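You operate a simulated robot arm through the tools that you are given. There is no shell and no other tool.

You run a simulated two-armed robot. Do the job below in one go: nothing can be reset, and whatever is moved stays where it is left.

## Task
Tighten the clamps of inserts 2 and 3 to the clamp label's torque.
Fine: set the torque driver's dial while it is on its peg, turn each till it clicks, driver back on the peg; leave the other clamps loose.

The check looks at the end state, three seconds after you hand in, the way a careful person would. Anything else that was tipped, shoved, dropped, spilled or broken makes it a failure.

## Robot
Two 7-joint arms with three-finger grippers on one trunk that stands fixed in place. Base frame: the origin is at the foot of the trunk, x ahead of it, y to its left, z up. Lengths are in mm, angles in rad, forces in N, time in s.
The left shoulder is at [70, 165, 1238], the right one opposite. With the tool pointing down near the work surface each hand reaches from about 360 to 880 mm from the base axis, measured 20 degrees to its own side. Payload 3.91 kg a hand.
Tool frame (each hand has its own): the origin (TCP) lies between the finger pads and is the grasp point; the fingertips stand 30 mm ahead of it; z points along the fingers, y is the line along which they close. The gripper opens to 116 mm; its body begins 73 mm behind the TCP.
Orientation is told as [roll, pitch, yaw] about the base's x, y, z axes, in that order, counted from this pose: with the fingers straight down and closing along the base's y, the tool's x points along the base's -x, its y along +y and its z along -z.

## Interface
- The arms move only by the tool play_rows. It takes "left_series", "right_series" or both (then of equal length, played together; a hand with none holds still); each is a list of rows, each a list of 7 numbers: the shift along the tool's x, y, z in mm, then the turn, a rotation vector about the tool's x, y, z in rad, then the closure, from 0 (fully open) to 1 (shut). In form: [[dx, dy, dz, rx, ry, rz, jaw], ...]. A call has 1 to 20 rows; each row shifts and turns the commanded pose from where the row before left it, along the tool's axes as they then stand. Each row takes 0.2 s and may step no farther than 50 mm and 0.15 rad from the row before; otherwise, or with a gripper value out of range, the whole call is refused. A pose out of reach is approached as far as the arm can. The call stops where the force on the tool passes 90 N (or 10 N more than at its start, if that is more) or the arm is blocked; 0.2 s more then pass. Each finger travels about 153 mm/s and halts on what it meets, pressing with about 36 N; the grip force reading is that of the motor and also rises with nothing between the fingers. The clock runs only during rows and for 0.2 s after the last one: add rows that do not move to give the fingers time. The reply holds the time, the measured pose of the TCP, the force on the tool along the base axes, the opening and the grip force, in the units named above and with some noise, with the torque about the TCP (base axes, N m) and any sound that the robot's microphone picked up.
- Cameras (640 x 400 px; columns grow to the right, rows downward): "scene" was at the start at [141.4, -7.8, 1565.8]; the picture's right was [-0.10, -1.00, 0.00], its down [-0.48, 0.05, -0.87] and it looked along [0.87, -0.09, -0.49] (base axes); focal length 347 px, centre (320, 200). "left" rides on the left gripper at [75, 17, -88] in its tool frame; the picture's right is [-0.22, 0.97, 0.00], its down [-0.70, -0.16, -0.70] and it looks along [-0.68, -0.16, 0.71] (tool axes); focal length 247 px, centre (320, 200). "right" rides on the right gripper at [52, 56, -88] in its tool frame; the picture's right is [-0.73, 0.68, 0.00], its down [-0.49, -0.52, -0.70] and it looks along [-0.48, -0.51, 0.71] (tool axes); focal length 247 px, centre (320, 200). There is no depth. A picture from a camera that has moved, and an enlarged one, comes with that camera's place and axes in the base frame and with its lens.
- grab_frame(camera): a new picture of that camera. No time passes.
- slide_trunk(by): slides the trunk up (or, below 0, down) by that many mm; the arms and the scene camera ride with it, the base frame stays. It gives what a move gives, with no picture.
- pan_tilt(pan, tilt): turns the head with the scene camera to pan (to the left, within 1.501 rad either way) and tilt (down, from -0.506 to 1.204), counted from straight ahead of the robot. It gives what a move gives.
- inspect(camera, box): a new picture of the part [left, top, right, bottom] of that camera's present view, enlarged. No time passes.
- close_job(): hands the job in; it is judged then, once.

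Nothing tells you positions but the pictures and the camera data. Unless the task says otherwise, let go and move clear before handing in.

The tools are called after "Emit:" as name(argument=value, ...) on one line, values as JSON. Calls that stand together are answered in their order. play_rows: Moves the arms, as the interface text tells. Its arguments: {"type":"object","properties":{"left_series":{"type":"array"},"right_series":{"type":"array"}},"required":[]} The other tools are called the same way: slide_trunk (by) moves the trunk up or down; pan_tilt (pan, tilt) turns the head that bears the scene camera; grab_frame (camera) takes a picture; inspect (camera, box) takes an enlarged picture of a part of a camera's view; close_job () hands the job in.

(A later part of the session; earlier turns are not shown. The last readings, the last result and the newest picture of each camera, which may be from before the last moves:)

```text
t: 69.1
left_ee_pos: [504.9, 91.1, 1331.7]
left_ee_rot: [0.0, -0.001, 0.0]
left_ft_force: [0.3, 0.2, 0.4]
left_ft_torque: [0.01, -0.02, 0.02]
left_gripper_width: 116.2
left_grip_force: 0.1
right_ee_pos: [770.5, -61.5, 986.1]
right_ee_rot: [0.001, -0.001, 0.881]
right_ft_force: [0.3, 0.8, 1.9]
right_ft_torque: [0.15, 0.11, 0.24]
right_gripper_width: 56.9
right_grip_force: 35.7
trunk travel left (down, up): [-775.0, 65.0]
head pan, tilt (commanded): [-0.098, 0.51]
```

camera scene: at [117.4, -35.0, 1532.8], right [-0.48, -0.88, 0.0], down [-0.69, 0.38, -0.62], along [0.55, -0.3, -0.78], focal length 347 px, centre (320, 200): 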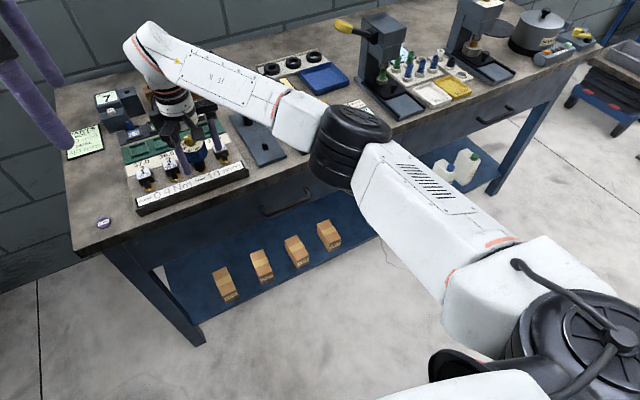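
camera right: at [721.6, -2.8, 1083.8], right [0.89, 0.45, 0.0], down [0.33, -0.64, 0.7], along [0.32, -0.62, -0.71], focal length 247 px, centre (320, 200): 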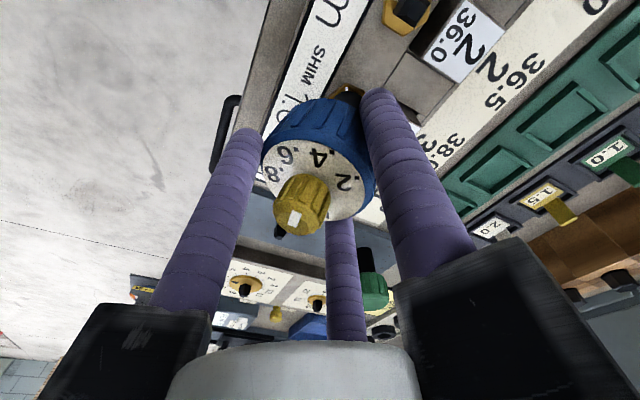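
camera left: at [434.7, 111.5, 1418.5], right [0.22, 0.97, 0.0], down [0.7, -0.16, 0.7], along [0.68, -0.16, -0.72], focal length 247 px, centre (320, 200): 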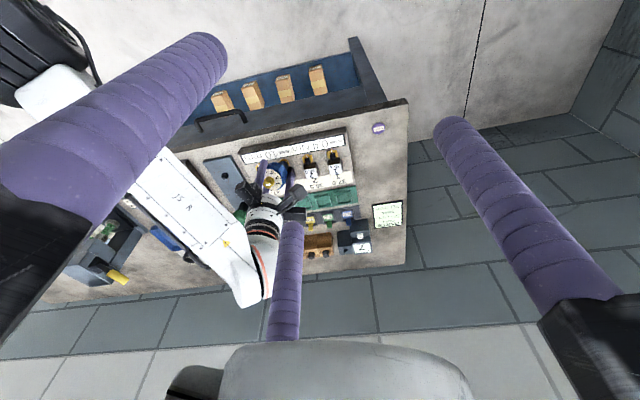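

Emit:
play_rows(right_series=[[0, 0, 0, 0, 0, 0.04, 0.7], [0, 0, 0, 0, 0, 0.04, 0.7]])

Emit:
play_rows(right_series=[[0, 0, 0, 0, 0, 0.04, 0.7], [0, 0, 0, 0, 0, 0.04, 0.7]])

```text
t: 69.7
left_ee_pos: [505.4, 90.8, 1331.4]
left_ee_rot: [-0.002, 0.0, 0.0]
left_ft_force: [-0.2, -0.2, -0.5]
left_ft_torque: [0.0, 0.0, 0.0]
left_gripper_width: 115.9
left_grip_force: 0.2
right_ee_pos: [770.3, -61.7, 984.6]
right_ee_rot: [-0.002, -0.001, 0.802]
right_ft_force: [0.8, 1.7, 1.6]
right_ft_torque: [0.2, 0.17, 0.22]
right_gripper_width: 56.7
right_grip_force: 36.4
trunk travel left (down, up): [-775.0, 65.0]
head pan, tilt (commanded): [-0.098, 0.51]
```

```text
t: 70.3
left_ee_pos: [504.7, 90.4, 1331.8]
left_ee_rot: [0.0, -0.003, 0.001]
left_ft_force: [0.2, 0.6, 0.6]
left_ft_torque: [-0.02, -0.01, -0.03]
left_gripper_width: 115.9
left_grip_force: 0.1
right_ee_pos: [771.2, -60.4, 986.1]
right_ee_rot: [0.001, -0.001, 0.72]
right_ft_force: [-2.0, 2.2, 1.4]
right_ft_torque: [0.19, 0.27, 0.26]
right_gripper_width: 56.7
right_grip_force: 36.3
trunk travel left (down, up): [-775.0, 65.0]
head pan, tilt (commanded): [-0.098, 0.51]
```

Emit:
inspect(camera="right", box=[270, 40, 370, 140])

Emit:
inspect(camera="scene", box=[300, 260, 340, 310])

Emit:
inspect(camera="left", box=[260, 145, 320, 205])

```text
4.00 times, centred on (320, 90) of right
camera zoom: at [695.3, -52.4, 1072.7], right [0.1, 0.99, 0.0], down [0.71, -0.07, 0.7], along [0.7, -0.07, -0.71], focal length 988 px, centre (320, 640)
```

zoom: 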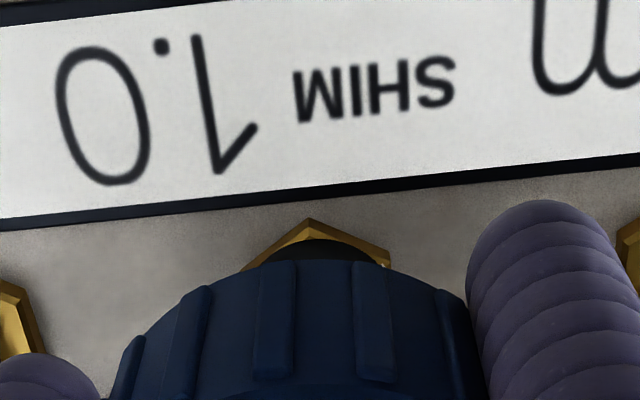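

```text
8.00 times, centred on (320, 285) of scene
camera zoom: at [141.1, -7.5, 1565.8], right [-0.1, -1.0, 0.0], down [-0.49, 0.05, -0.87], along [0.87, -0.09, -0.49], focal length 2776 px, centre (320, -480)
```

zoom: 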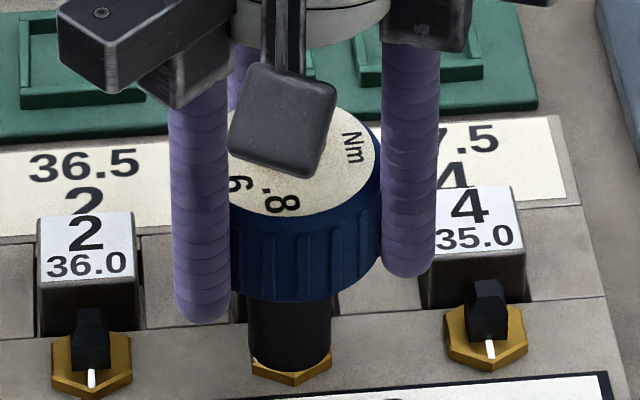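

```text
6.67 times, centred on (290, 175) of left
camera zoom: at [430.4, 109.2, 1420.1], right [0.22, 0.97, 0.0], down [0.7, -0.16, 0.7], along [0.68, -0.16, -0.71], focal length 1646 px, centre (520, 367)
```

zoom: 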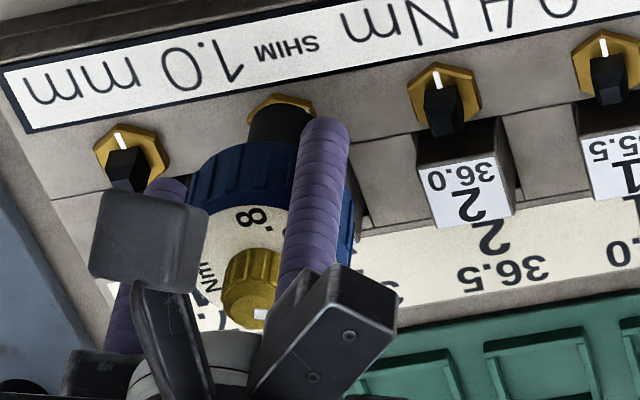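

Emit:
inspect(camera="right", box=[290, 80, 350, 115])

Emit:
inspect(camera="scene", box=[306, 292, 330, 312])

Emit:
inspect(camera="left", box=[270, 150, 300, 180])

```text
10.67 times, centred on (320, 98) of right
camera zoom: at [695.3, -52.4, 1072.7], right [0.1, 0.99, 0.0], down [0.71, -0.07, 0.7], along [0.7, -0.07, -0.71], focal length 2634 px, centre (320, 1293)
```

zoom: 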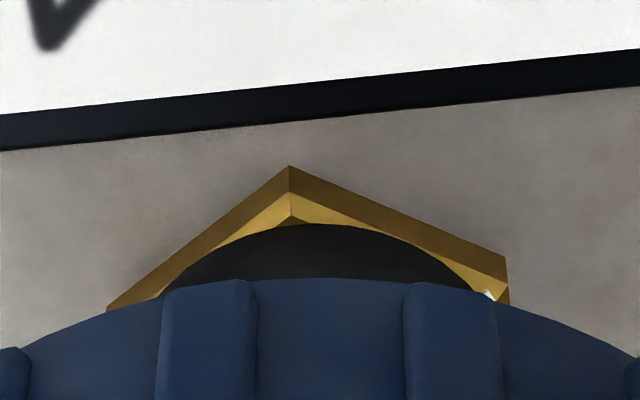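

```text
16.00 times, centred on (318, 302) of scene
camera zoom: at [141.1, -7.5, 1565.8], right [-0.1, -1.0, 0.0], down [-0.49, 0.05, -0.87], along [0.87, -0.09, -0.49], focal length 5551 px, centre (352, -1432)
```

zoom: 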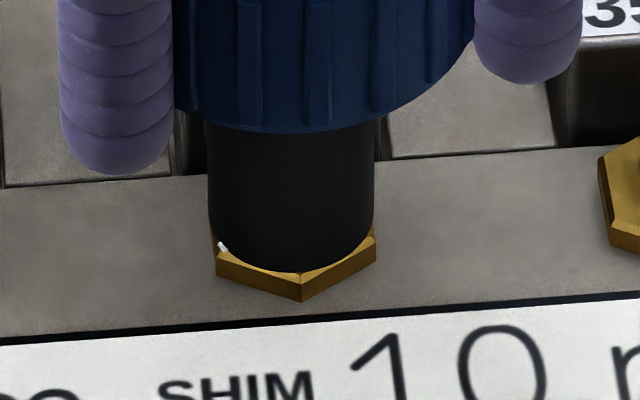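

```text
13.33 times, centred on (285, 165) of left
camera zoom: at [430.4, 109.2, 1420.1], right [0.22, 0.97, 0.0], down [0.7, -0.16, 0.7], along [0.68, -0.16, -0.71], focal length 3293 px, centre (787, 667)
```

zoom: 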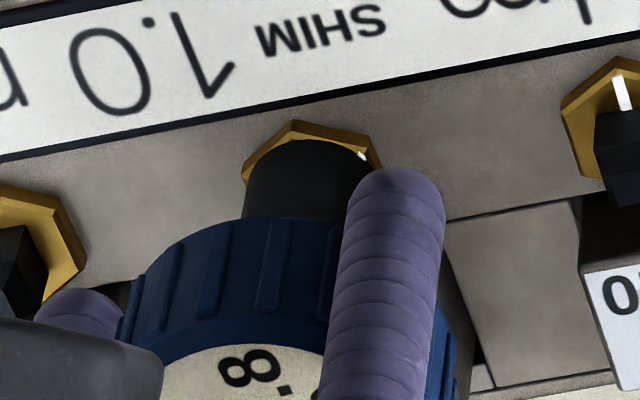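

The nut mark appears to have stayed near 120° while the handle kept turning, so I'll check engagement before going further.

Emit:
grab_frame(camera="right")

Emit:
inspect(camera="right", box=[240, 90, 400, 250])

```text
taken
camera right: at [695.3, -52.4, 1072.7], right [0.1, 0.99, 0.0], down [0.71, -0.07, 0.7], along [0.7, -0.07, -0.71], focal length 247 px, centre (320, 200)
```

right: 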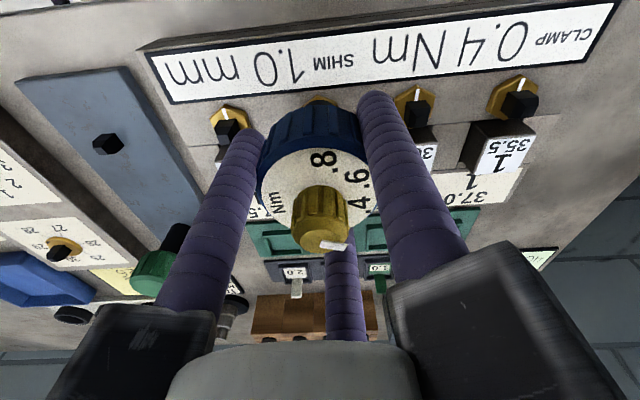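

```text
2.50 times, centred on (320, 170) of right
camera zoom: at [695.3, -52.4, 1072.7], right [0.1, 0.99, 0.0], down [0.71, -0.07, 0.7], along [0.7, -0.07, -0.71], focal length 617 px, centre (320, 275)
```

zoom: 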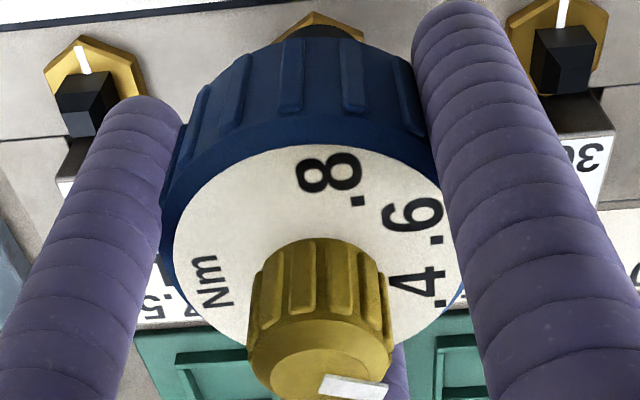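

The dial still points at .4, but the nut is stuck near 60° of turn while the handle went about 28° further at a constant ~0.24 N·m. I'll relax the grip slightly and see whether the handle springs back, to learn what is slipping.

Emit:
play_rows(right_series=[[0, 0, 0, 0, 0, 0, 0.5], [0, 0, 0, 0, 0, 0, 0.45], [0, 0, 0, 0, 0, 0, 0.42], [0, 0, 0, 0, 0, 0, 0.42], [0, 0, 0, 0, 0, 0, 0.42]])

Emit:
inspect(camera="right", box=[240, 90, 400, 250])

Emit:
inspect(camera="scene", box=[306, 292, 330, 312])

```text
t: 71.5
left_ee_pos: [504.5, 90.1, 1331.7]
left_ee_rot: [-0.001, 0.0, 0.002]
left_ft_force: [-1.2, -0.4, 0.5]
left_ft_torque: [0.03, 0.0, -0.03]
left_gripper_width: 115.7
left_grip_force: 0.1
right_ee_pos: [772.0, -62.1, 985.2]
right_ee_rot: [0.0, 0.001, 0.721]
right_ft_force: [0.3, -0.6, 0.3]
right_ft_torque: [-0.05, -0.01, -0.04]
right_gripper_width: 67.4
right_grip_force: 0.1
trunk travel left (down, up): [-775.0, 65.0]
head pan, tilt (commanded): [-0.098, 0.51]
```

```text
2.50 times, centred on (320, 170) of right
camera zoom: at [695.6, -52.8, 1072.5], right [0.1, 0.99, 0.0], down [0.71, -0.07, 0.7], along [0.7, -0.07, -0.71], focal length 617 px, centre (320, 275)
```

zoom: 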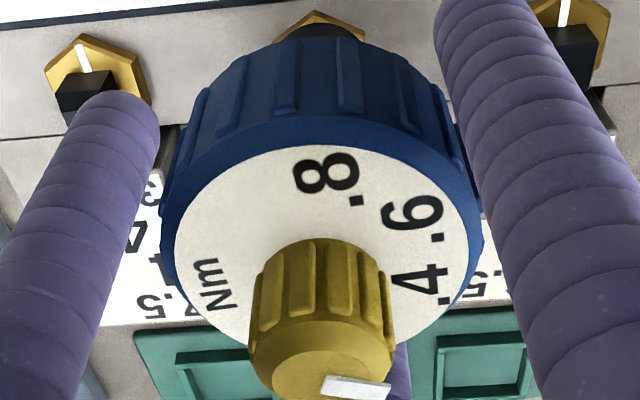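

```text
16.00 times, centred on (318, 302) of scene
camera zoom: at [141.5, -7.7, 1565.7], right [-0.1, -1.0, 0.0], down [-0.49, 0.05, -0.87], along [0.87, -0.09, -0.49], focal length 5551 px, centre (352, -1432)
```

zoom: 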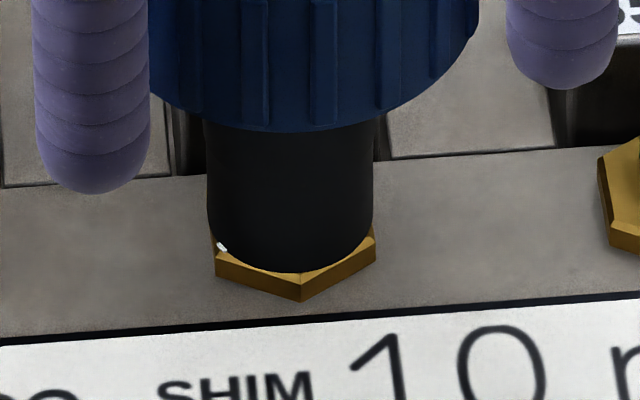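

The handle did not spring back, so the coupling itself slipped. I'll re-grip a little lower and press the driver down firmly while turning, in case it isn't fully seated.

Emit:
play_rows(right_series=[[0, 0, 2, 0, 0, 0, 0.42], [0, 0, 2, 0, 0, 0, 0.42], [0, 0, 0, 0, 0, 0, 0.46], [0, 0, 0, 0, 0, 0, 0.52], [0, 0, 0, 0, 0, 0, 0.6], [0, 0, 0, 0, 0, 0, 0.8], [0, 0, 0, 0, 0, 0, 0.8]])

Emit:
play_rows(right_series=[[0, 0, 1.5, 0, 0, 0, 0.8], [0, 0, 1.5, 0, 0, 0, 0.8], [0, 0, 0, 0, 0, 0, 0.8], [0, 0, 0, 0, 0, 0, 0.8]])

```text
t: 73.1
left_ee_pos: [504.4, 90.8, 1332.5]
left_ee_rot: [0.001, 0.0, -0.001]
left_ft_force: [-0.5, -1.0, 0.5]
left_ft_torque: [0.0, -0.01, 0.03]
left_gripper_width: 116.3
left_grip_force: 0.1
right_ee_pos: [770.4, -61.1, 980.9]
right_ee_rot: [0.001, -0.001, 0.721]
right_ft_force: [1.6, -1.3, 0.4]
right_ft_torque: [0.02, -0.04, 0.01]
right_gripper_width: 56.5
right_grip_force: 36.2
trunk travel left (down, up): [-775.0, 65.0]
head pan, tilt (commanded): [-0.098, 0.51]
```

```text
t: 74.1
left_ee_pos: [504.8, 90.8, 1332.7]
left_ee_rot: [0.001, -0.002, 0.0]
left_ft_force: [-0.4, 0.1, -0.1]
left_ft_torque: [-0.01, 0.03, -0.01]
left_gripper_width: 116.2
left_grip_force: 0.0
right_ee_pos: [770.5, -61.3, 981.4]
right_ee_rot: [-0.003, -0.006, 0.723]
right_ft_force: [13.8, 0.7, 27.6]
right_ft_torque: [0.08, -0.47, 0.01]
right_gripper_width: 56.7
right_grip_force: 36.1
trunk travel left (down, up): [-775.0, 65.0]
head pan, tilt (commanded): [-0.098, 0.51]
```

Emit:
play_rows(right_series=[[0, 0, -1.0, 0, 0, 0.05, 0.8], [0, 0, 0, 0, 0, 0.05, 0.8]])

Emit:
play_rows(right_series=[[0, 0, 0, 0, 0, 0.05, 0.8], [0, 0, 0, 0, 0, 0.05, 0.8]])

Emit:
inspect(camera="scene", box=[306, 292, 330, 312])

```text
t: 74.7
left_ee_pos: [505.0, 90.5, 1333.7]
left_ee_rot: [0.001, -0.004, 0.0]
left_ft_force: [-0.2, 0.5, -0.6]
left_ft_torque: [0.02, 0.01, 0.03]
left_gripper_width: 115.7
left_grip_force: 0.1
right_ee_pos: [769.8, -61.1, 981.0]
right_ee_rot: [-0.001, -0.005, 0.62]
right_ft_force: [15.8, 0.5, 26.1]
right_ft_torque: [0.16, -0.66, 0.09]
right_gripper_width: 56.7
right_grip_force: 36.4
trunk travel left (down, up): [-775.0, 65.0]
head pan, tilt (commanded): [-0.098, 0.51]
```

```text
t: 75.3
left_ee_pos: [504.4, 91.1, 1332.4]
left_ee_rot: [-0.001, -0.001, 0.0]
left_ft_force: [-1.4, 0.7, -0.1]
left_ft_torque: [0.02, 0.03, -0.03]
left_gripper_width: 115.9
left_grip_force: 0.0
right_ee_pos: [770.6, -60.5, 980.7]
right_ee_rot: [0.0, -0.001, 0.519]
right_ft_force: [16.7, 2.0, 24.6]
right_ft_torque: [0.2, -0.66, 0.08]
right_gripper_width: 57.1
right_grip_force: 35.8
trunk travel left (down, up): [-775.0, 65.0]
head pan, tilt (commanded): [-0.098, 0.51]
```

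```text
16.00 times, centred on (318, 302) of scene
camera zoom: at [140.4, -7.2, 1565.9], right [-0.1, -1.0, 0.0], down [-0.49, 0.05, -0.87], along [0.87, -0.09, -0.49], focal length 5551 px, centre (352, -1432)
```

zoom: 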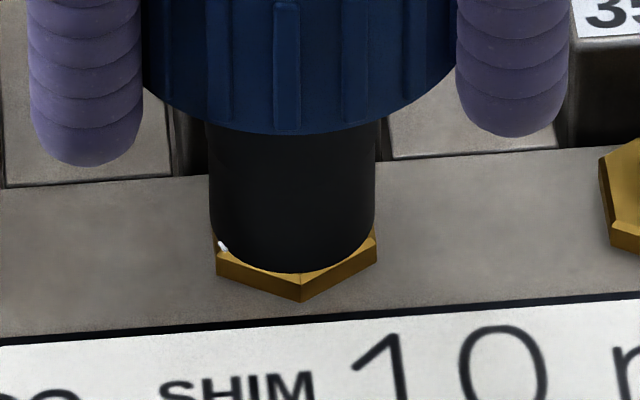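

The torque fell to 0.08 while the nut stayed put, and the ring sits about 1.7 mm higher than when first seated. So the square drive cammed out when the hand was pulled aside. I'll ease the pressure, rotate the handle back to realign it with the stem and let it drop in.

Emit:
play_rows(right_series=[[-0.6, -0.3, -1.2, 0, 0, -0.05, 0.8], [-0.4, -0.3, -1.0, 0, 0, -0.1, 0.8], [0, 0, 0, 0, 0, -0.1, 0.8], [0, 0, 0, 0, 0, -0.1, 0.8]])

Emit:
play_rows(right_series=[[0, 0, 0, 0, 0, -0.1, 0.8], [0, 0, 0, 0, 0, -0.1, 0.8], [0, 0, 0, 0, 0, 0, 0.8], [0, 0, 0, 0, 0, 0, 0.8]])

Emit:
inspect(camera="scene", box=[306, 292, 330, 312])

```text
t: 76.3
left_ee_pos: [502.7, 90.9, 1333.3]
left_ee_rot: [-0.001, -0.003, -0.001]
left_ft_force: [0.3, -0.4, 0.0]
left_ft_torque: [0.03, 0.02, -0.02]
left_gripper_width: 116.0
left_grip_force: 0.0
right_ee_pos: [770.7, -62.1, 981.3]
right_ee_rot: [0.0, 0.003, 0.874]
right_ft_force: [3.8, 0.9, 10.7]
right_ft_torque: [0.01, -0.05, -0.18]
right_gripper_width: 56.8
right_grip_force: 35.9
trunk travel left (down, up): [-775.0, 65.0]
head pan, tilt (commanded): [-0.098, 0.51]
```

```text
t: 77.3
left_ee_pos: [503.6, 90.7, 1333.0]
left_ee_rot: [0.0, -0.001, 0.0]
left_ft_force: [0.0, 0.2, -0.9]
left_ft_torque: [-0.01, -0.01, 0.03]
left_gripper_width: 116.0
left_grip_force: 0.1
right_ee_pos: [770.3, -61.1, 981.0]
right_ee_rot: [-0.001, 0.001, 1.071]
right_ft_force: [-2.2, -1.1, 6.5]
right_ft_torque: [-0.11, 0.2, -0.09]
right_gripper_width: 57.1
right_grip_force: 35.8
trunk travel left (down, up): [-775.0, 65.0]
head pan, tilt (commanded): [-0.098, 0.51]
```

```text
16.00 times, centred on (318, 302) of scene
camera zoom: at [140.1, -7.8, 1565.8], right [-0.1, -1.0, 0.0], down [-0.48, 0.05, -0.87], along [0.87, -0.09, -0.49], focal length 5551 px, centre (352, -1432)
```

zoom: 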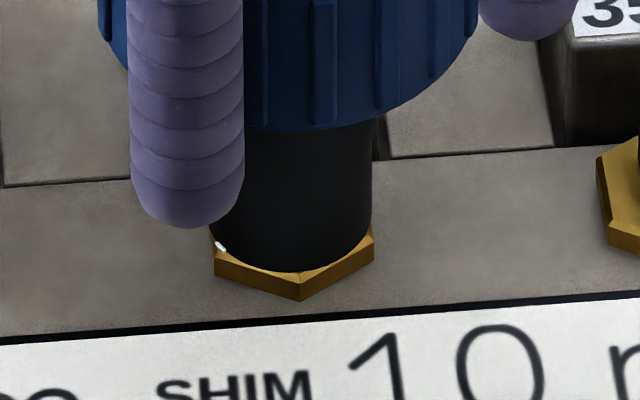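

Emit:
inspect(camera="right", box=[240, 90, 400, 250])

Emit:
inspect(camera="left", box=[260, 145, 320, 205])

```text
2.50 times, centred on (320, 170) of right
camera zoom: at [697.4, -79.2, 1068.9], right [-0.25, 0.97, 0.0], down [0.69, 0.18, 0.7], along [0.68, 0.17, -0.71], focal length 617 px, centre (320, 275)
```

zoom: 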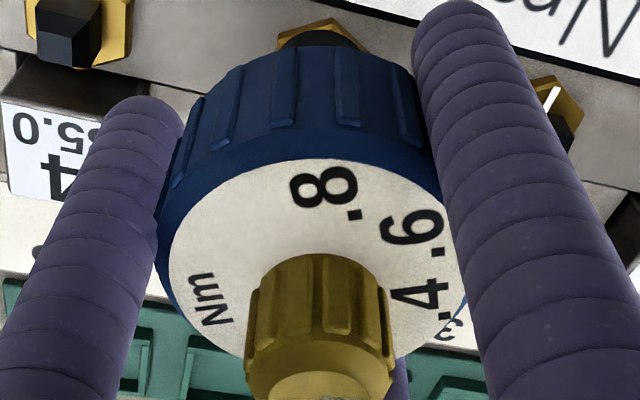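

```text
6.67 times, centred on (290, 175) of left
camera zoom: at [429.5, 108.8, 1420.3], right [0.22, 0.97, 0.0], down [0.69, -0.16, 0.7], along [0.68, -0.16, -0.71], focal length 1646 px, centre (520, 367)
```

zoom: 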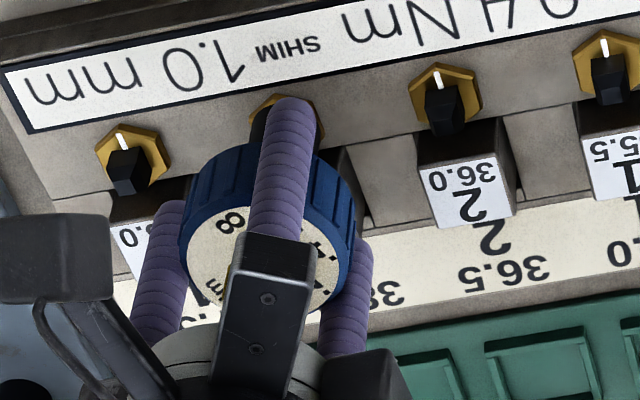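

The handle turns with my hand but the nut doesn't follow, with a friction-like resistance in both directions. I'll test whether the resisting torque depends on speed or holds statically.

Emit:
play_rows(right_series=[[0, 0, 0, 0, 0, 0.1, 0.8]])

Emit:
play_rows(right_series=[[0, 0, 0, 0, 0, 0, 0.8]])

Emit:
play_rows(right_series=[[0, 0, 0, 0, 0, 0, 0.8], [0, 0, 0, 0, 0, 0, 0.8], [0, 0, 0, 0, 0, 0, 0.8]])

Emit:
play_rows(right_series=[[0, 0, 0, 0, 0, 0.1, 0.8]])

Emit:
play_rows(right_series=[[0, 0, 0, 0, 0, 0, 0.8], [0, 0, 0, 0, 0, 0, 0.8], [0, 0, 0, 0, 0, 0, 0.8]])

```text
t: 77.7
left_ee_pos: [504.5, 90.0, 1333.4]
left_ee_rot: [0.0, -0.002, 0.0]
left_ft_force: [0.4, 0.3, -0.2]
left_ft_torque: [-0.01, -0.01, 0.02]
left_gripper_width: 115.7
left_grip_force: 0.0
right_ee_pos: [771.8, -61.4, 981.3]
right_ee_rot: [-0.001, 0.0, 0.971]
right_ft_force: [-1.9, -1.6, 4.7]
right_ft_torque: [-0.09, 0.18, -0.04]
right_gripper_width: 56.8
right_grip_force: 36.0
trunk travel left (down, up): [-775.0, 65.0]
head pan, tilt (commanded): [-0.098, 0.51]
```

```text
t: 78.1
left_ee_pos: [504.1, 90.1, 1332.6]
left_ee_rot: [0.001, -0.001, 0.001]
left_ft_force: [-0.3, -0.6, 0.4]
left_ft_torque: [0.03, -0.01, -0.01]
left_gripper_width: 115.8
left_grip_force: 0.1
right_ee_pos: [771.3, -60.7, 981.9]
right_ee_rot: [0.001, -0.001, 0.971]
right_ft_force: [-2.4, -0.7, 2.7]
right_ft_torque: [-0.05, 0.21, 0.04]
right_gripper_width: 56.7
right_grip_force: 35.9
trunk travel left (down, up): [-775.0, 65.0]
head pan, tilt (commanded): [-0.098, 0.51]
```

```text
t: 78.9
left_ee_pos: [505.0, 90.3, 1332.5]
left_ee_rot: [-0.001, 0.0, 0.002]
left_ft_force: [0.9, 0.4, 0.4]
left_ft_torque: [0.03, -0.02, 0.01]
left_gripper_width: 115.8
left_grip_force: 0.0
right_ee_pos: [771.5, -61.2, 980.4]
right_ee_rot: [0.001, -0.002, 0.972]
right_ft_force: [-3.9, -1.4, 0.6]
right_ft_torque: [-0.03, 0.23, 0.01]
right_gripper_width: 56.9
right_grip_force: 36.1
trunk travel left (down, up): [-775.0, 65.0]
head pan, tilt (commanded): [-0.098, 0.51]
```

```text
t: 79.3
left_ee_pos: [504.1, 91.2, 1332.5]
left_ee_rot: [-0.001, 0.0, 0.0]
left_ft_force: [0.2, -0.2, 0.2]
left_ft_torque: [-0.02, 0.0, -0.02]
left_gripper_width: 116.0
left_grip_force: 0.1
right_ee_pos: [771.5, -61.0, 980.8]
right_ee_rot: [0.0, 0.0, 0.87]
right_ft_force: [-1.3, -1.7, 1.1]
right_ft_torque: [-0.04, 0.13, 0.03]
right_gripper_width: 56.9
right_grip_force: 35.9
trunk travel left (down, up): [-775.0, 65.0]
head pan, tilt (commanded): [-0.098, 0.51]
```

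```text
t: 80.1
left_ee_pos: [504.6, 90.7, 1332.9]
left_ee_rot: [0.001, -0.001, 0.0]
left_ft_force: [-0.1, -0.1, -0.6]
left_ft_torque: [-0.01, 0.01, -0.02]
left_gripper_width: 116.1
left_grip_force: 0.1
right_ee_pos: [772.1, -62.2, 981.0]
right_ee_rot: [0.0, -0.002, 0.871]
right_ft_force: [-1.8, 0.5, 1.0]
right_ft_torque: [-0.03, 0.19, -0.02]
right_gripper_width: 56.6
right_grip_force: 35.7
trunk travel left (down, up): [-775.0, 65.0]
head pan, tilt (commanded): [-0.098, 0.51]
```

Emit:
inspect(camera="scene", box=[306, 292, 330, 312])

Emit:
inspect(camera="right", box=[240, 70, 400, 250])

```text
16.00 times, centred on (318, 302) of scene
camera zoom: at [141.1, -7.7, 1565.8], right [-0.1, -1.0, 0.0], down [-0.49, 0.05, -0.87], along [0.87, -0.09, -0.49], focal length 5551 px, centre (352, -1432)
```

zoom: 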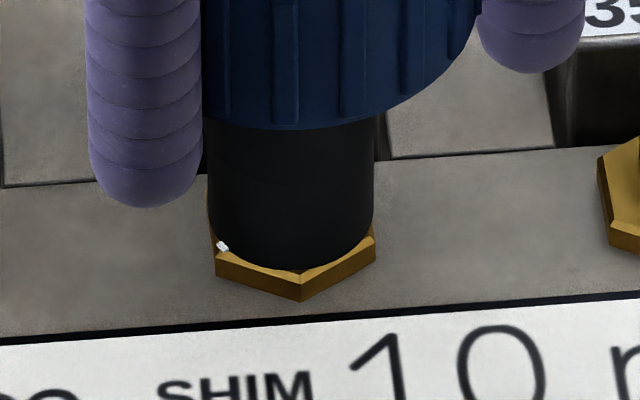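

```text
2.22 times, centred on (320, 160) of right
camera zoom: at [695.7, -64.1, 1068.9], right [-0.05, 1.0, 0.0], down [0.71, 0.04, 0.7], along [0.7, 0.04, -0.71], focal length 549 px, centre (320, 289)
```

zoom: 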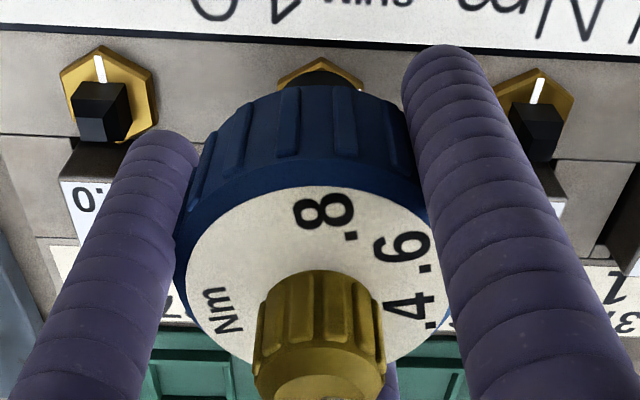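

Emit:
play_rows(right_series=[[0, 0, 0, 0, 0, 0.08, 0.8]])

Emit:
play_rows(right_series=[[0, 0, 0, 0, 0, 0.08, 0.8]])

Emit:
play_rows(right_series=[[0, 0, 0, 0, 0, 0.08, 0.8]])

Emit:
play_rows(right_series=[[0, 0, 0, 0, 0, 0.08, 0.8]])

Emit:
inspect(camera="scene", box=[306, 292, 330, 312])

```text
t: 80.5
left_ee_pos: [504.2, 91.7, 1332.5]
left_ee_rot: [0.0, -0.002, 0.001]
left_ft_force: [-0.4, -0.6, -0.8]
left_ft_torque: [-0.03, 0.0, 0.02]
left_gripper_width: 116.1
left_grip_force: 0.0
right_ee_pos: [772.1, -61.0, 981.0]
right_ee_rot: [0.001, 0.0, 0.792]
right_ft_force: [-4.4, 0.2, -0.4]
right_ft_torque: [0.02, 0.27, 0.08]
right_gripper_width: 56.5
right_grip_force: 36.3
trunk travel left (down, up): [-775.0, 65.0]
head pan, tilt (commanded): [-0.098, 0.51]
```

```text
t: 80.9
left_ee_pos: [503.3, 91.1, 1333.2]
left_ee_rot: [-0.001, -0.001, -0.001]
left_ft_force: [0.3, -0.1, -0.3]
left_ft_torque: [0.04, 0.0, -0.01]
left_gripper_width: 116.0
left_grip_force: 0.0
right_ee_pos: [772.0, -60.6, 980.2]
right_ee_rot: [0.002, 0.0, 0.713]
right_ft_force: [-7.0, 0.4, -0.9]
right_ft_torque: [0.01, 0.27, 0.27]
right_gripper_width: 56.8
right_grip_force: 36.0
trunk travel left (down, up): [-775.0, 65.0]
head pan, tilt (commanded): [-0.098, 0.51]
```

```text
t: 81.3
left_ee_pos: [504.5, 90.4, 1332.3]
left_ee_rot: [0.0, -0.003, -0.001]
left_ft_force: [0.0, 0.6, -0.3]
left_ft_torque: [-0.04, -0.03, 0.01]
left_gripper_width: 116.1
left_grip_force: 0.0
right_ee_pos: [771.7, -60.6, 981.6]
right_ee_rot: [0.001, 0.001, 0.632]
right_ft_force: [-6.1, 0.8, -2.1]
right_ft_torque: [0.22, 0.29, 0.29]
right_gripper_width: 56.6
right_grip_force: 36.5
trunk travel left (down, up): [-775.0, 65.0]
head pan, tilt (commanded): [-0.098, 0.51]
```

```text
t: 81.7
left_ee_pos: [505.5, 90.1, 1331.1]
left_ee_rot: [0.001, -0.002, -0.001]
left_ft_force: [-0.3, -0.3, 0.0]
left_ft_torque: [0.0, -0.02, -0.03]
left_gripper_width: 116.0
left_grip_force: 0.1
right_ee_pos: [771.1, -61.2, 980.5]
right_ee_rot: [0.0, 0.0, 0.552]
right_ft_force: [-7.1, 0.3, -2.4]
right_ft_torque: [-0.03, 0.25, 0.27]
right_gripper_width: 56.5
right_grip_force: 35.9
trunk travel left (down, up): [-775.0, 65.0]
head pan, tilt (commanded): [-0.098, 0.51]
```

```text
16.00 times, centred on (318, 302) of scene
camera zoom: at [141.1, -7.6, 1565.8], right [-0.1, -1.0, 0.0], down [-0.49, 0.05, -0.87], along [0.87, -0.09, -0.49], focal length 5551 px, centre (352, -1432)
```

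zoom: 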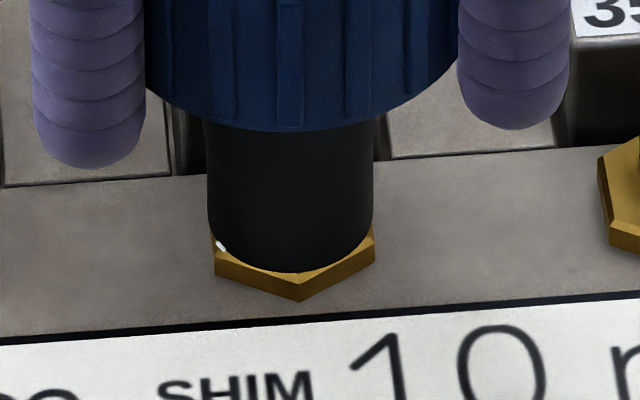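

Emit:
inspect(camera="right", box=[240, 90, 400, 250])

```text
2.50 times, centred on (320, 170) of right
camera zoom: at [698.0, -39.6, 1068.9], right [0.27, 0.96, 0.0], down [0.69, -0.19, 0.7], along [0.67, -0.19, -0.71], focal length 617 px, centre (320, 275)
```

zoom: 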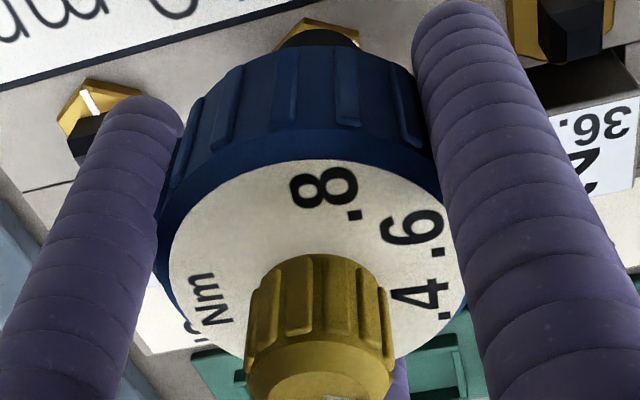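

The grip itself doesn't slip, since the labels stay fixed in the hand camera. So the driver rotates relative to the nut internally. I'll lift it a little off stem 3 to look at the nut and find out how the socket is oriented.

Emit:
play_rows(right_series=[[0, 0, -3, 0, 0, -0.05, 0.8], [0, 0, -7, 0, 0, 0, 0.8], [0, 0, -10, 0, 0, 0, 0.8], [0, 0, -15, 0, 0, 0, 0.8], [0, 0, -20, 0, 0, 0, 0.8], [0, 0, 0, 0, 0, 0, 0.8], [0, 0, 0, 0, 0, 0, 0.8]])

Emit:
inspect(camera="scene", box=[300, 280, 340, 312])

Emit:
inspect(camera="right", box=[290, 50, 350, 100])

Emit:
inspect(camera="left", box=[260, 145, 320, 205])

```text
t: 83.3
left_ee_pos: [505.5, 91.9, 1333.5]
left_ee_rot: [0.001, 0.0, 0.0]
left_ft_force: [0.6, 0.2, 0.5]
left_ft_torque: [-0.02, 0.03, -0.02]
left_gripper_width: 116.1
left_grip_force: 0.1
right_ee_pos: [772.0, -62.3, 1035.3]
right_ee_rot: [0.0, 0.001, 0.602]
right_ft_force: [0.3, 0.2, -1.6]
right_ft_torque: [0.0, -0.01, 0.02]
right_gripper_width: 57.1
right_grip_force: 35.9
trunk travel left (down, up): [-775.0, 65.0]
head pan, tilt (commanded): [-0.098, 0.51]
```

```text
12.50 times, centred on (320, 296) of scene
camera zoom: at [141.7, -7.6, 1565.7], right [-0.1, -1.0, 0.0], down [-0.49, 0.05, -0.87], along [0.87, -0.09, -0.49], focal length 4337 px, centre (320, -1000)
```

zoom: 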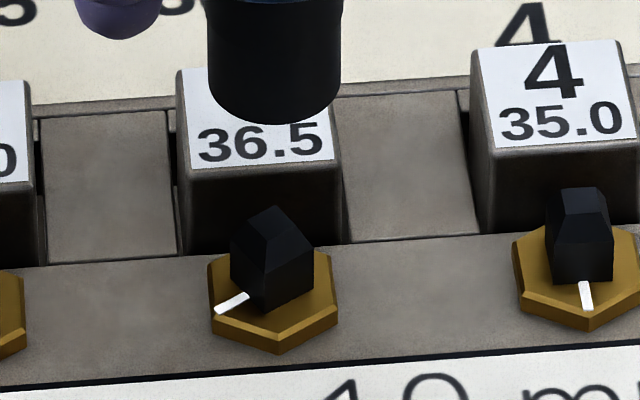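

```text
8.00 times, centred on (320, 75) of right
camera zoom: at [698.2, -44.2, 1122.6], right [0.22, 0.98, 0.0], down [0.7, -0.16, 0.7], along [0.68, -0.15, -0.71], focal length 1976 px, centre (320, 1200)
```

zoom: 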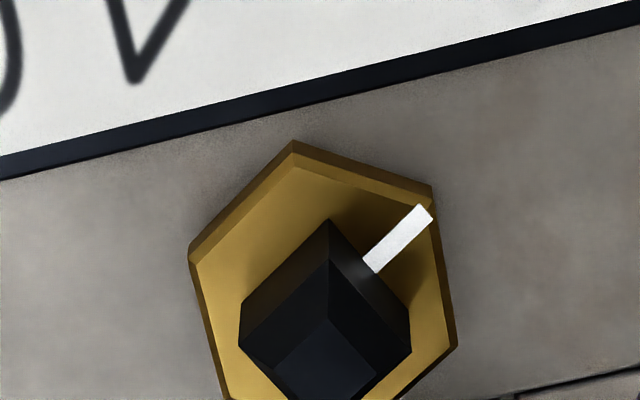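

```text
6.67 times, centred on (290, 175) of left
camera zoom: at [431.0, 109.0, 1419.9], right [0.22, 0.97, 0.0], down [0.7, -0.16, 0.7], along [0.68, -0.16, -0.71], focal length 1646 px, centre (520, 367)
```

zoom: 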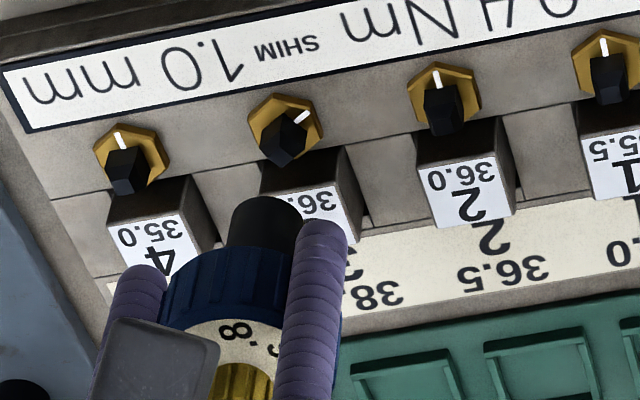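

The nut is rotated about 60° and its stem is intact. I want to see the driver's underside to understand the coupling. I'll raise the driver and bring the left hand, tilted forward, to look up at the socket.

Emit:
play_rows(right_series=[[0, 0, -40, 0, 0, 0, 0.8], [0, 0, -40, 0, 0, 0, 0.8], [0, 0, -40, 0, 0, 0, 0.8], [0, 0, -40, 0, 0, 0, 0.8], [0, 0, 0, 0, 0, 0, 0.8]])

Emit:
play_rows(left_series=[[0, 0, 30, 0, -0.15, 0, 0], [0, 0, 30, 0, -0.15, 0, 0], [0, 0, 20, 0, -0.15, 0, 0], [20, 0, 10, 0, -0.15, 0, 0], [30, 0, 0, 0, -0.15, 0, 0], [30, 0, 0, 0, -0.15, 0, 0], [30, 0, 0, 0, -0.15, 0, 0], [30, 0, 0, 0, -0.15, 0, 0], [30, 0, 0, 0, -0.15, 0, 0], [30, 0, 0, 0, -0.15, 0, 0], [0, 0, 0, 0, -0.07, 0, 0], [0, 0, 0, 0, 0, 0, 0]])

Emit:
grab_frame(camera="left")

Emit:
grab_frame(camera="scene")

```text
t: 84.5
left_ee_pos: [505.7, 90.2, 1332.3]
left_ee_rot: [0.0, 0.0, 0.0]
left_ft_force: [-0.6, 0.2, 0.7]
left_ft_torque: [0.0, 0.0, 0.01]
left_gripper_width: 116.0
left_grip_force: 0.2
right_ee_pos: [772.3, -60.8, 1194.8]
right_ee_rot: [0.0, 0.002, 0.601]
right_ft_force: [-0.7, 0.2, -2.7]
right_ft_torque: [0.04, 0.02, -0.04]
right_gripper_width: 56.4
right_grip_force: 35.9
trunk travel left (down, up): [-775.0, 65.0]
head pan, tilt (commanded): [-0.098, 0.51]
```

```text
t: 87.3
left_ee_pos: [490.0, 2.5, 1220.5]
left_ee_rot: [3.102, -1.503, 3.118]
left_ft_force: [-0.1, 0.6, 0.2]
left_ft_torque: [-0.03, -0.01, -0.01]
left_gripper_width: 116.0
left_grip_force: 0.1
left hand out of reach, approached as far as the arm can: row 6, 7, 8, 9, 10
right_ee_pos: [772.1, -60.2, 1194.7]
right_ee_rot: [-0.002, 0.002, 0.603]
right_ft_force: [0.8, 0.1, -2.4]
right_ft_torque: [-0.03, 0.0, -0.01]
right_gripper_width: 56.9
right_grip_force: 35.8
trunk travel left (down, up): [-775.0, 65.0]
head pan, tilt (commanded): [-0.098, 0.51]
stopped in row 12 (left hand): the arm was blocked; the commanded pose is now the measured one
```

```text
taken
camera left: at [409.3, 25.4, 1139.7], right [0.05, 0.97, 0.23], down [-0.75, -0.11, 0.65], along [0.66, -0.2, 0.73], focal length 247 px, centre (320, 200)
```

left: 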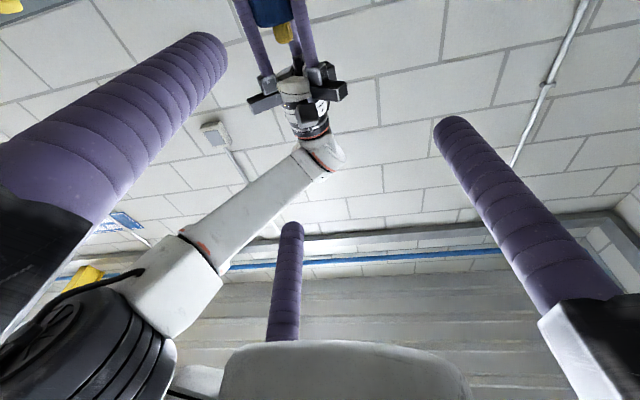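

```text
taken
camera scene: at [142.2, -7.0, 1565.8], right [-0.1, -1.0, 0.0], down [-0.49, 0.05, -0.87], along [0.87, -0.09, -0.49], focal length 347 px, centre (320, 200)
```

scene: 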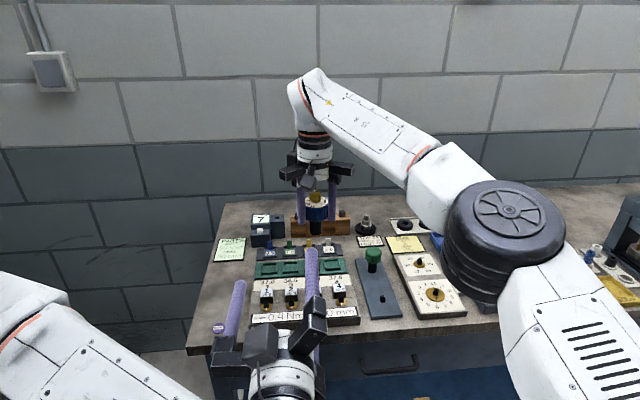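

The left hand's orientation is good, but it looks too high. I'll lower it in front of the table.

Emit:
play_rows(left_series=[[30, 0, 15, 0, 0, 0, 0], [35, 5, 15, 0, 0, 0, 0], [40, 5, 10, 0, 0, 0, 0], [40, 0, 10, 0, 0, 0, 0], [0, 0, 0, 0, 0, 0, 0]])

Emit:
grab_frame(camera="left")

Emit:
grab_frame(camera="scene")

```text
t: 88.5
left_ee_pos: [552.0, 6.1, 1079.4]
left_ee_rot: [3.092, -1.504, 3.127]
left_ft_force: [-0.9, -0.5, 0.6]
left_ft_torque: [0.01, 0.06, 0.0]
left_gripper_width: 116.1
left_grip_force: 0.0
right_ee_pos: [771.3, -60.8, 1195.8]
right_ee_rot: [0.001, 0.001, 0.601]
right_ft_force: [0.0, -0.1, -2.1]
right_ft_torque: [0.03, 0.01, -0.01]
right_gripper_width: 56.7
right_grip_force: 36.0
trunk travel left (down, up): [-775.0, 65.0]
head pan, tilt (commanded): [-0.098, 0.51]
```

```text
taken
camera left: at [469.9, 30.4, 998.0], right [0.05, 0.97, 0.23], down [-0.75, -0.11, 0.65], along [0.66, -0.2, 0.73], focal length 247 px, centre (320, 200)
```

left: 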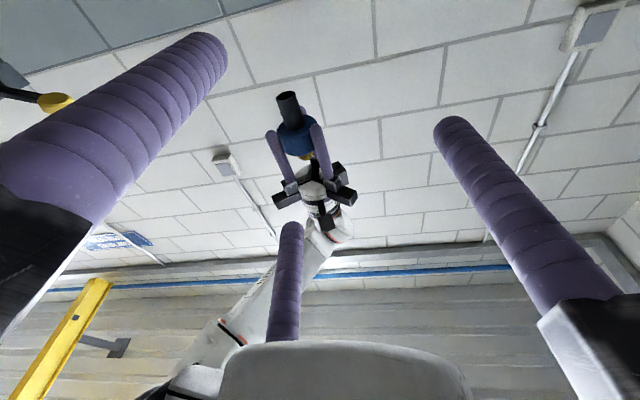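

```text
taken
camera scene: at [140.9, -7.9, 1565.8], right [-0.1, -1.0, 0.0], down [-0.49, 0.05, -0.87], along [0.87, -0.09, -0.49], focal length 347 px, centre (320, 200)
```

scene: 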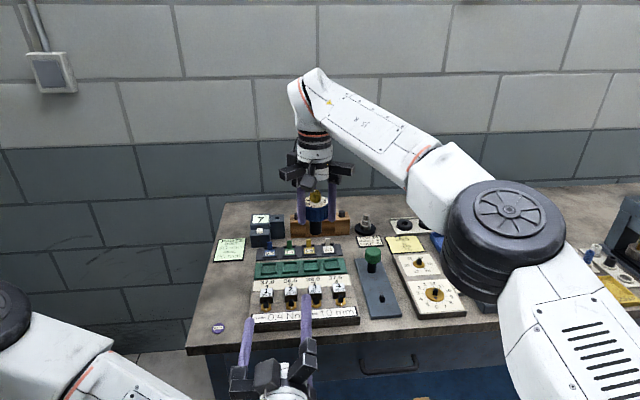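

Now the driver is visible from below. Zooming in on the socket.

Emit:
inspect(camera="left", box=[262, 85, 322, 135])

Emit:
inspect(camera="left", box=[274, 88, 306, 112])

```text
8.00 times, centred on (292, 110) of left
camera zoom: at [469.9, 30.4, 998.0], right [0.05, 0.97, 0.23], down [-0.75, -0.11, 0.65], along [0.66, -0.2, 0.73], focal length 1976 px, centre (544, 920)
```

zoom: 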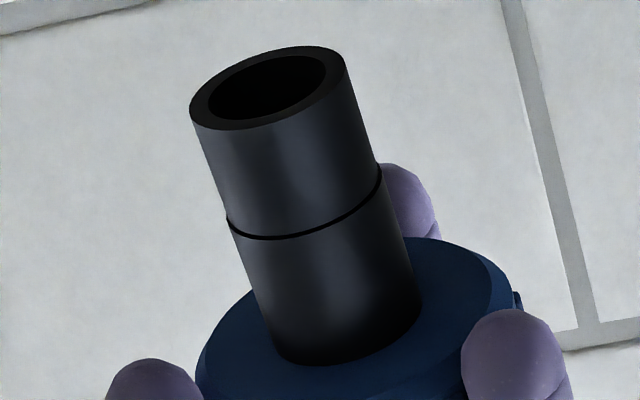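

```text
16.00 times, centred on (290, 100) of left
camera zoom: at [469.9, 30.4, 998.0], right [0.05, 0.97, 0.23], down [-0.75, -0.11, 0.65], along [0.66, -0.2, 0.73], focal length 3952 px, centre (800, 1800)
```

zoom: 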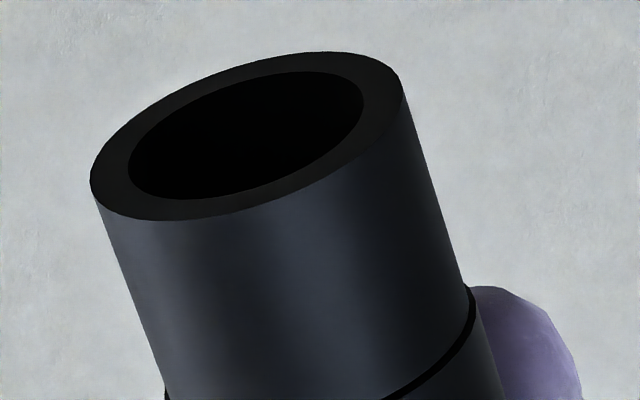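

The lower half of the shaft is a separate collar with a round mouth, so the socket can move relative to the handle. I'll first put the left hand back out of the way.

Emit:
play_rows(left_series=[[-30, 10, -20, 0, 0.15, 0, 0], [-30, 15, -20, 0, 0.15, 0, 0], [-20, 15, -20, 0, 0.15, 0, 0], [-20, 15, -10, 0, 0.15, 0, 0], [-10, 15, -10, 0, 0.15, 0, 0], [0, 15, -20, 0, 0.15, 0, 0], [0, 15, -30, 0, 0.15, 0, 0], [0, 15, -30, 0, 0.15, 0, 0], [0, 15, -30, 0, 0.15, 0, 0], [0, 15, -30, 0, 0.15, 0, 0], [0, 0, -10, 0, 0, 0, 0], [0, 0, 0, 0, 0, 0, 0]])

Emit:
grab_frame(camera="scene")

Emit:
grab_frame(camera="left")

```text
t: 91.1
left_ee_pos: [438.2, 152.9, 1327.7]
left_ee_rot: [0.004, -0.137, -0.068]
left_ft_force: [1.3, -0.8, 0.0]
left_ft_torque: [0.04, 0.01, 0.02]
left_gripper_width: 116.2
left_grip_force: 0.1
left hand out of reach, approached as far as the arm can: row 3
right_ee_pos: [772.7, -61.3, 1195.8]
right_ee_rot: [0.0, 0.0, 0.602]
right_ft_force: [0.7, -0.6, -1.7]
right_ft_torque: [0.0, 0.02, -0.01]
right_gripper_width: 56.6
right_grip_force: 35.8
trunk travel left (down, up): [-775.0, 65.0]
head pan, tilt (commanded): [-0.098, 0.51]
```

```text
taken
camera scene: at [141.5, -7.7, 1565.8], right [-0.1, -1.0, 0.0], down [-0.49, 0.05, -0.87], along [0.87, -0.09, -0.49], focal length 347 px, centre (320, 200)
```

scene: 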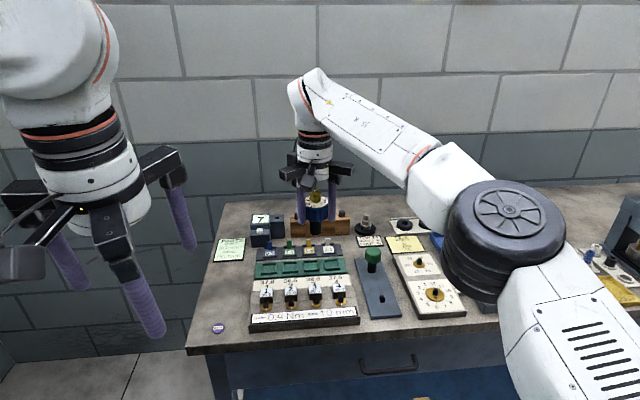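

```text
taken
camera left: at [353.2, 175.5, 1403.9], right [0.29, 0.96, 0.03], down [0.58, -0.2, 0.79], along [0.76, -0.2, -0.61], focal length 247 px, centre (320, 200)
```

left: 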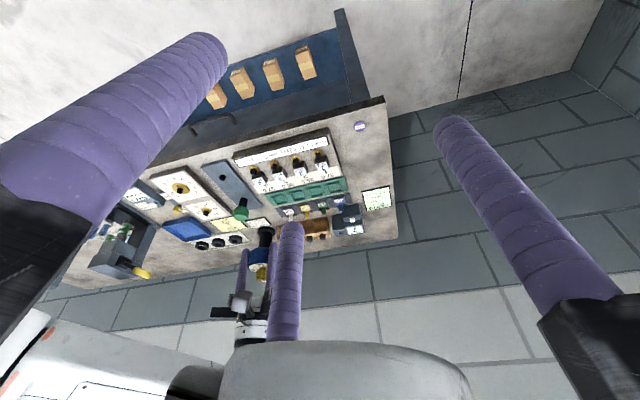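

Left hand clear. Now over clamp 2: I'll carry the driver above nut 2 and rotate the hand CCW to get the largest clockwise range.

Emit:
play_rows(right_series=[[-17.35, 25.5, 0, 0, 0, 0, 0.8], [-17.35, 25.5, 0, 0, 0, 0, 0.8], [0, 0, 40, 0, 0, -0.13, 0.8], [0, 0, 40, 0, 0, -0.13, 0.8], [0, 0, 40, 0, 0, -0.13, 0.8], [0, 0, 35, 0, 0, -0.13, 0.8], [0, 0, 0, 0, 0, -0.13, 0.8], [0, 0, 0, 0, 0, 0, 0.8], [0, 0, 0, 0, 0, 0, 0.8]])

Emit:
play_rows(right_series=[[0, 0, 0, 0, 0, -0.13, 0.8], [0, 0, 0, 0, 0, -0.13, 0.8], [0, 0, 0, 0, 0, 0, 0.8], [0, 0, 0, 0, 0, 0, 0.8]])

Emit:
grab_frame(camera="scene")

```text
t: 93.1
left_ee_pos: [438.2, 151.3, 1326.0]
left_ee_rot: [0.004, -0.139, -0.066]
left_ft_force: [0.4, 0.0, -0.5]
left_ft_torque: [0.01, 0.02, 0.0]
left_gripper_width: 116.0
left_grip_force: 0.1
right_ee_pos: [771.0, -1.8, 1040.5]
right_ee_rot: [0.0, 0.0, 1.252]
right_ft_force: [-0.9, -0.6, -2.5]
right_ft_torque: [0.0, 0.02, -0.02]
right_gripper_width: 56.9
right_grip_force: 35.7
trunk travel left (down, up): [-775.0, 65.0]
head pan, tilt (commanded): [-0.098, 0.51]
```

```text
t: 94.1
left_ee_pos: [439.0, 150.4, 1326.0]
left_ee_rot: [0.002, -0.138, -0.067]
left_ft_force: [0.3, 0.8, -0.3]
left_ft_torque: [0.0, 0.01, 0.0]
left_gripper_width: 116.0
left_grip_force: 0.0
right_ee_pos: [771.6, -0.6, 1040.4]
right_ee_rot: [0.0, 0.002, 1.514]
right_ft_force: [-0.2, 0.0, -2.3]
right_ft_torque: [-0.01, -0.02, -0.01]
right_gripper_width: 56.6
right_grip_force: 35.3
trunk travel left (down, up): [-775.0, 65.0]
head pan, tilt (commanded): [-0.098, 0.51]
```

```text
taken
camera scene: at [141.8, -7.6, 1565.7], right [-0.1, -1.0, 0.0], down [-0.49, 0.05, -0.87], along [0.87, -0.09, -0.49], focal length 347 px, centre (320, 200)
```

scene: 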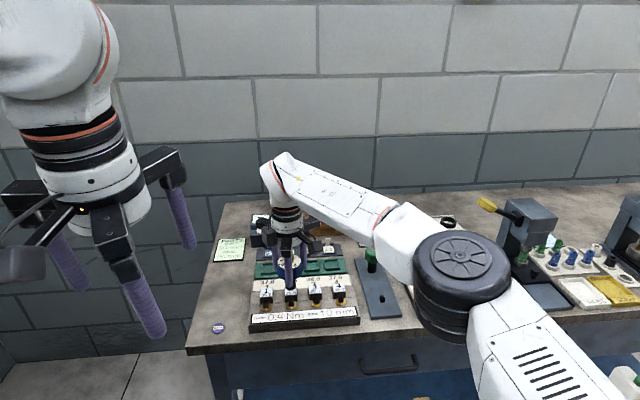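

Emit:
play_rows(right_series=[[0, 0, 0, 0, 0, -0.1, 0.8], [0, 0, 0, 0, 0, -0.09, 0.8], [0, 0, 0, 0, 0, 0, 0.8], [0, 0, 0, 0, 0, 0, 0.8], [0, 0, 0, 0, 0, 0, 0.8]])

Emit:
inspect(camera="right", box=[240, 20, 400, 140])

Emit:
inspect(camera="scene", box=[270, 260, 320, 310])

```text
t: 95.3
left_ee_pos: [438.1, 152.0, 1327.7]
left_ee_rot: [0.004, -0.137, -0.066]
left_ft_force: [-0.3, 0.5, 0.5]
left_ft_torque: [0.0, 0.0, 0.02]
left_gripper_width: 116.1
left_grip_force: 0.0
right_ee_pos: [772.0, 0.2, 1039.0]
right_ee_rot: [0.0, -0.002, 1.701]
right_ft_force: [-0.1, -0.1, -0.9]
right_ft_torque: [0.01, 0.01, 0.04]
right_gripper_width: 56.5
right_grip_force: 36.4
trunk travel left (down, up): [-775.0, 65.0]
head pan, tilt (commanded): [-0.098, 0.51]
```

```text
3.33 times, centred on (320, 80) of right
camera zoom: at [723.7, -57.4, 1127.5], right [-0.77, 0.64, 0.0], down [0.46, 0.55, 0.7], along [0.45, 0.54, -0.71], focal length 823 px, centre (320, 600)
```

zoom: 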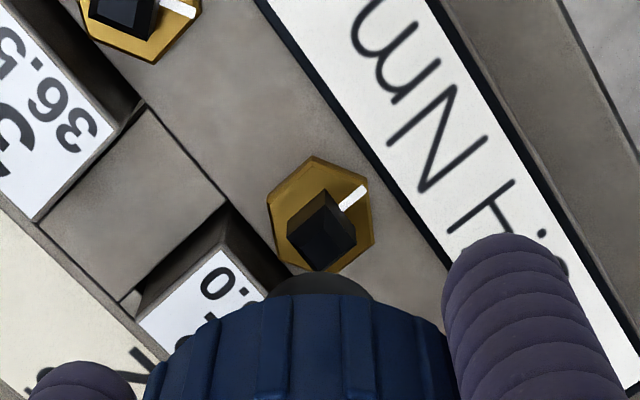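

```text
8.00 times, centred on (295, 285) of scene
camera zoom: at [141.8, -7.6, 1565.7], right [-0.1, -1.0, 0.0], down [-0.49, 0.05, -0.87], along [0.87, -0.09, -0.49], focal length 2776 px, centre (520, -480)
```

zoom: 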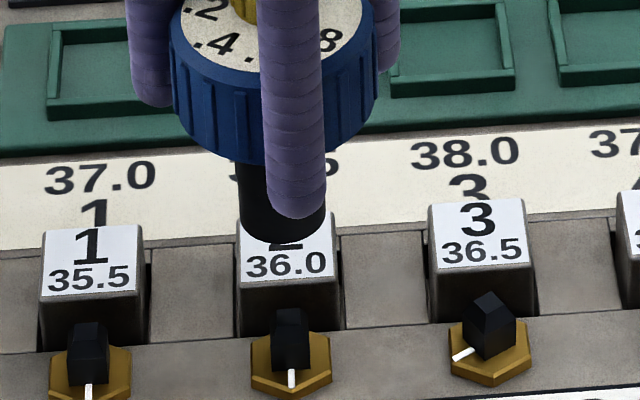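

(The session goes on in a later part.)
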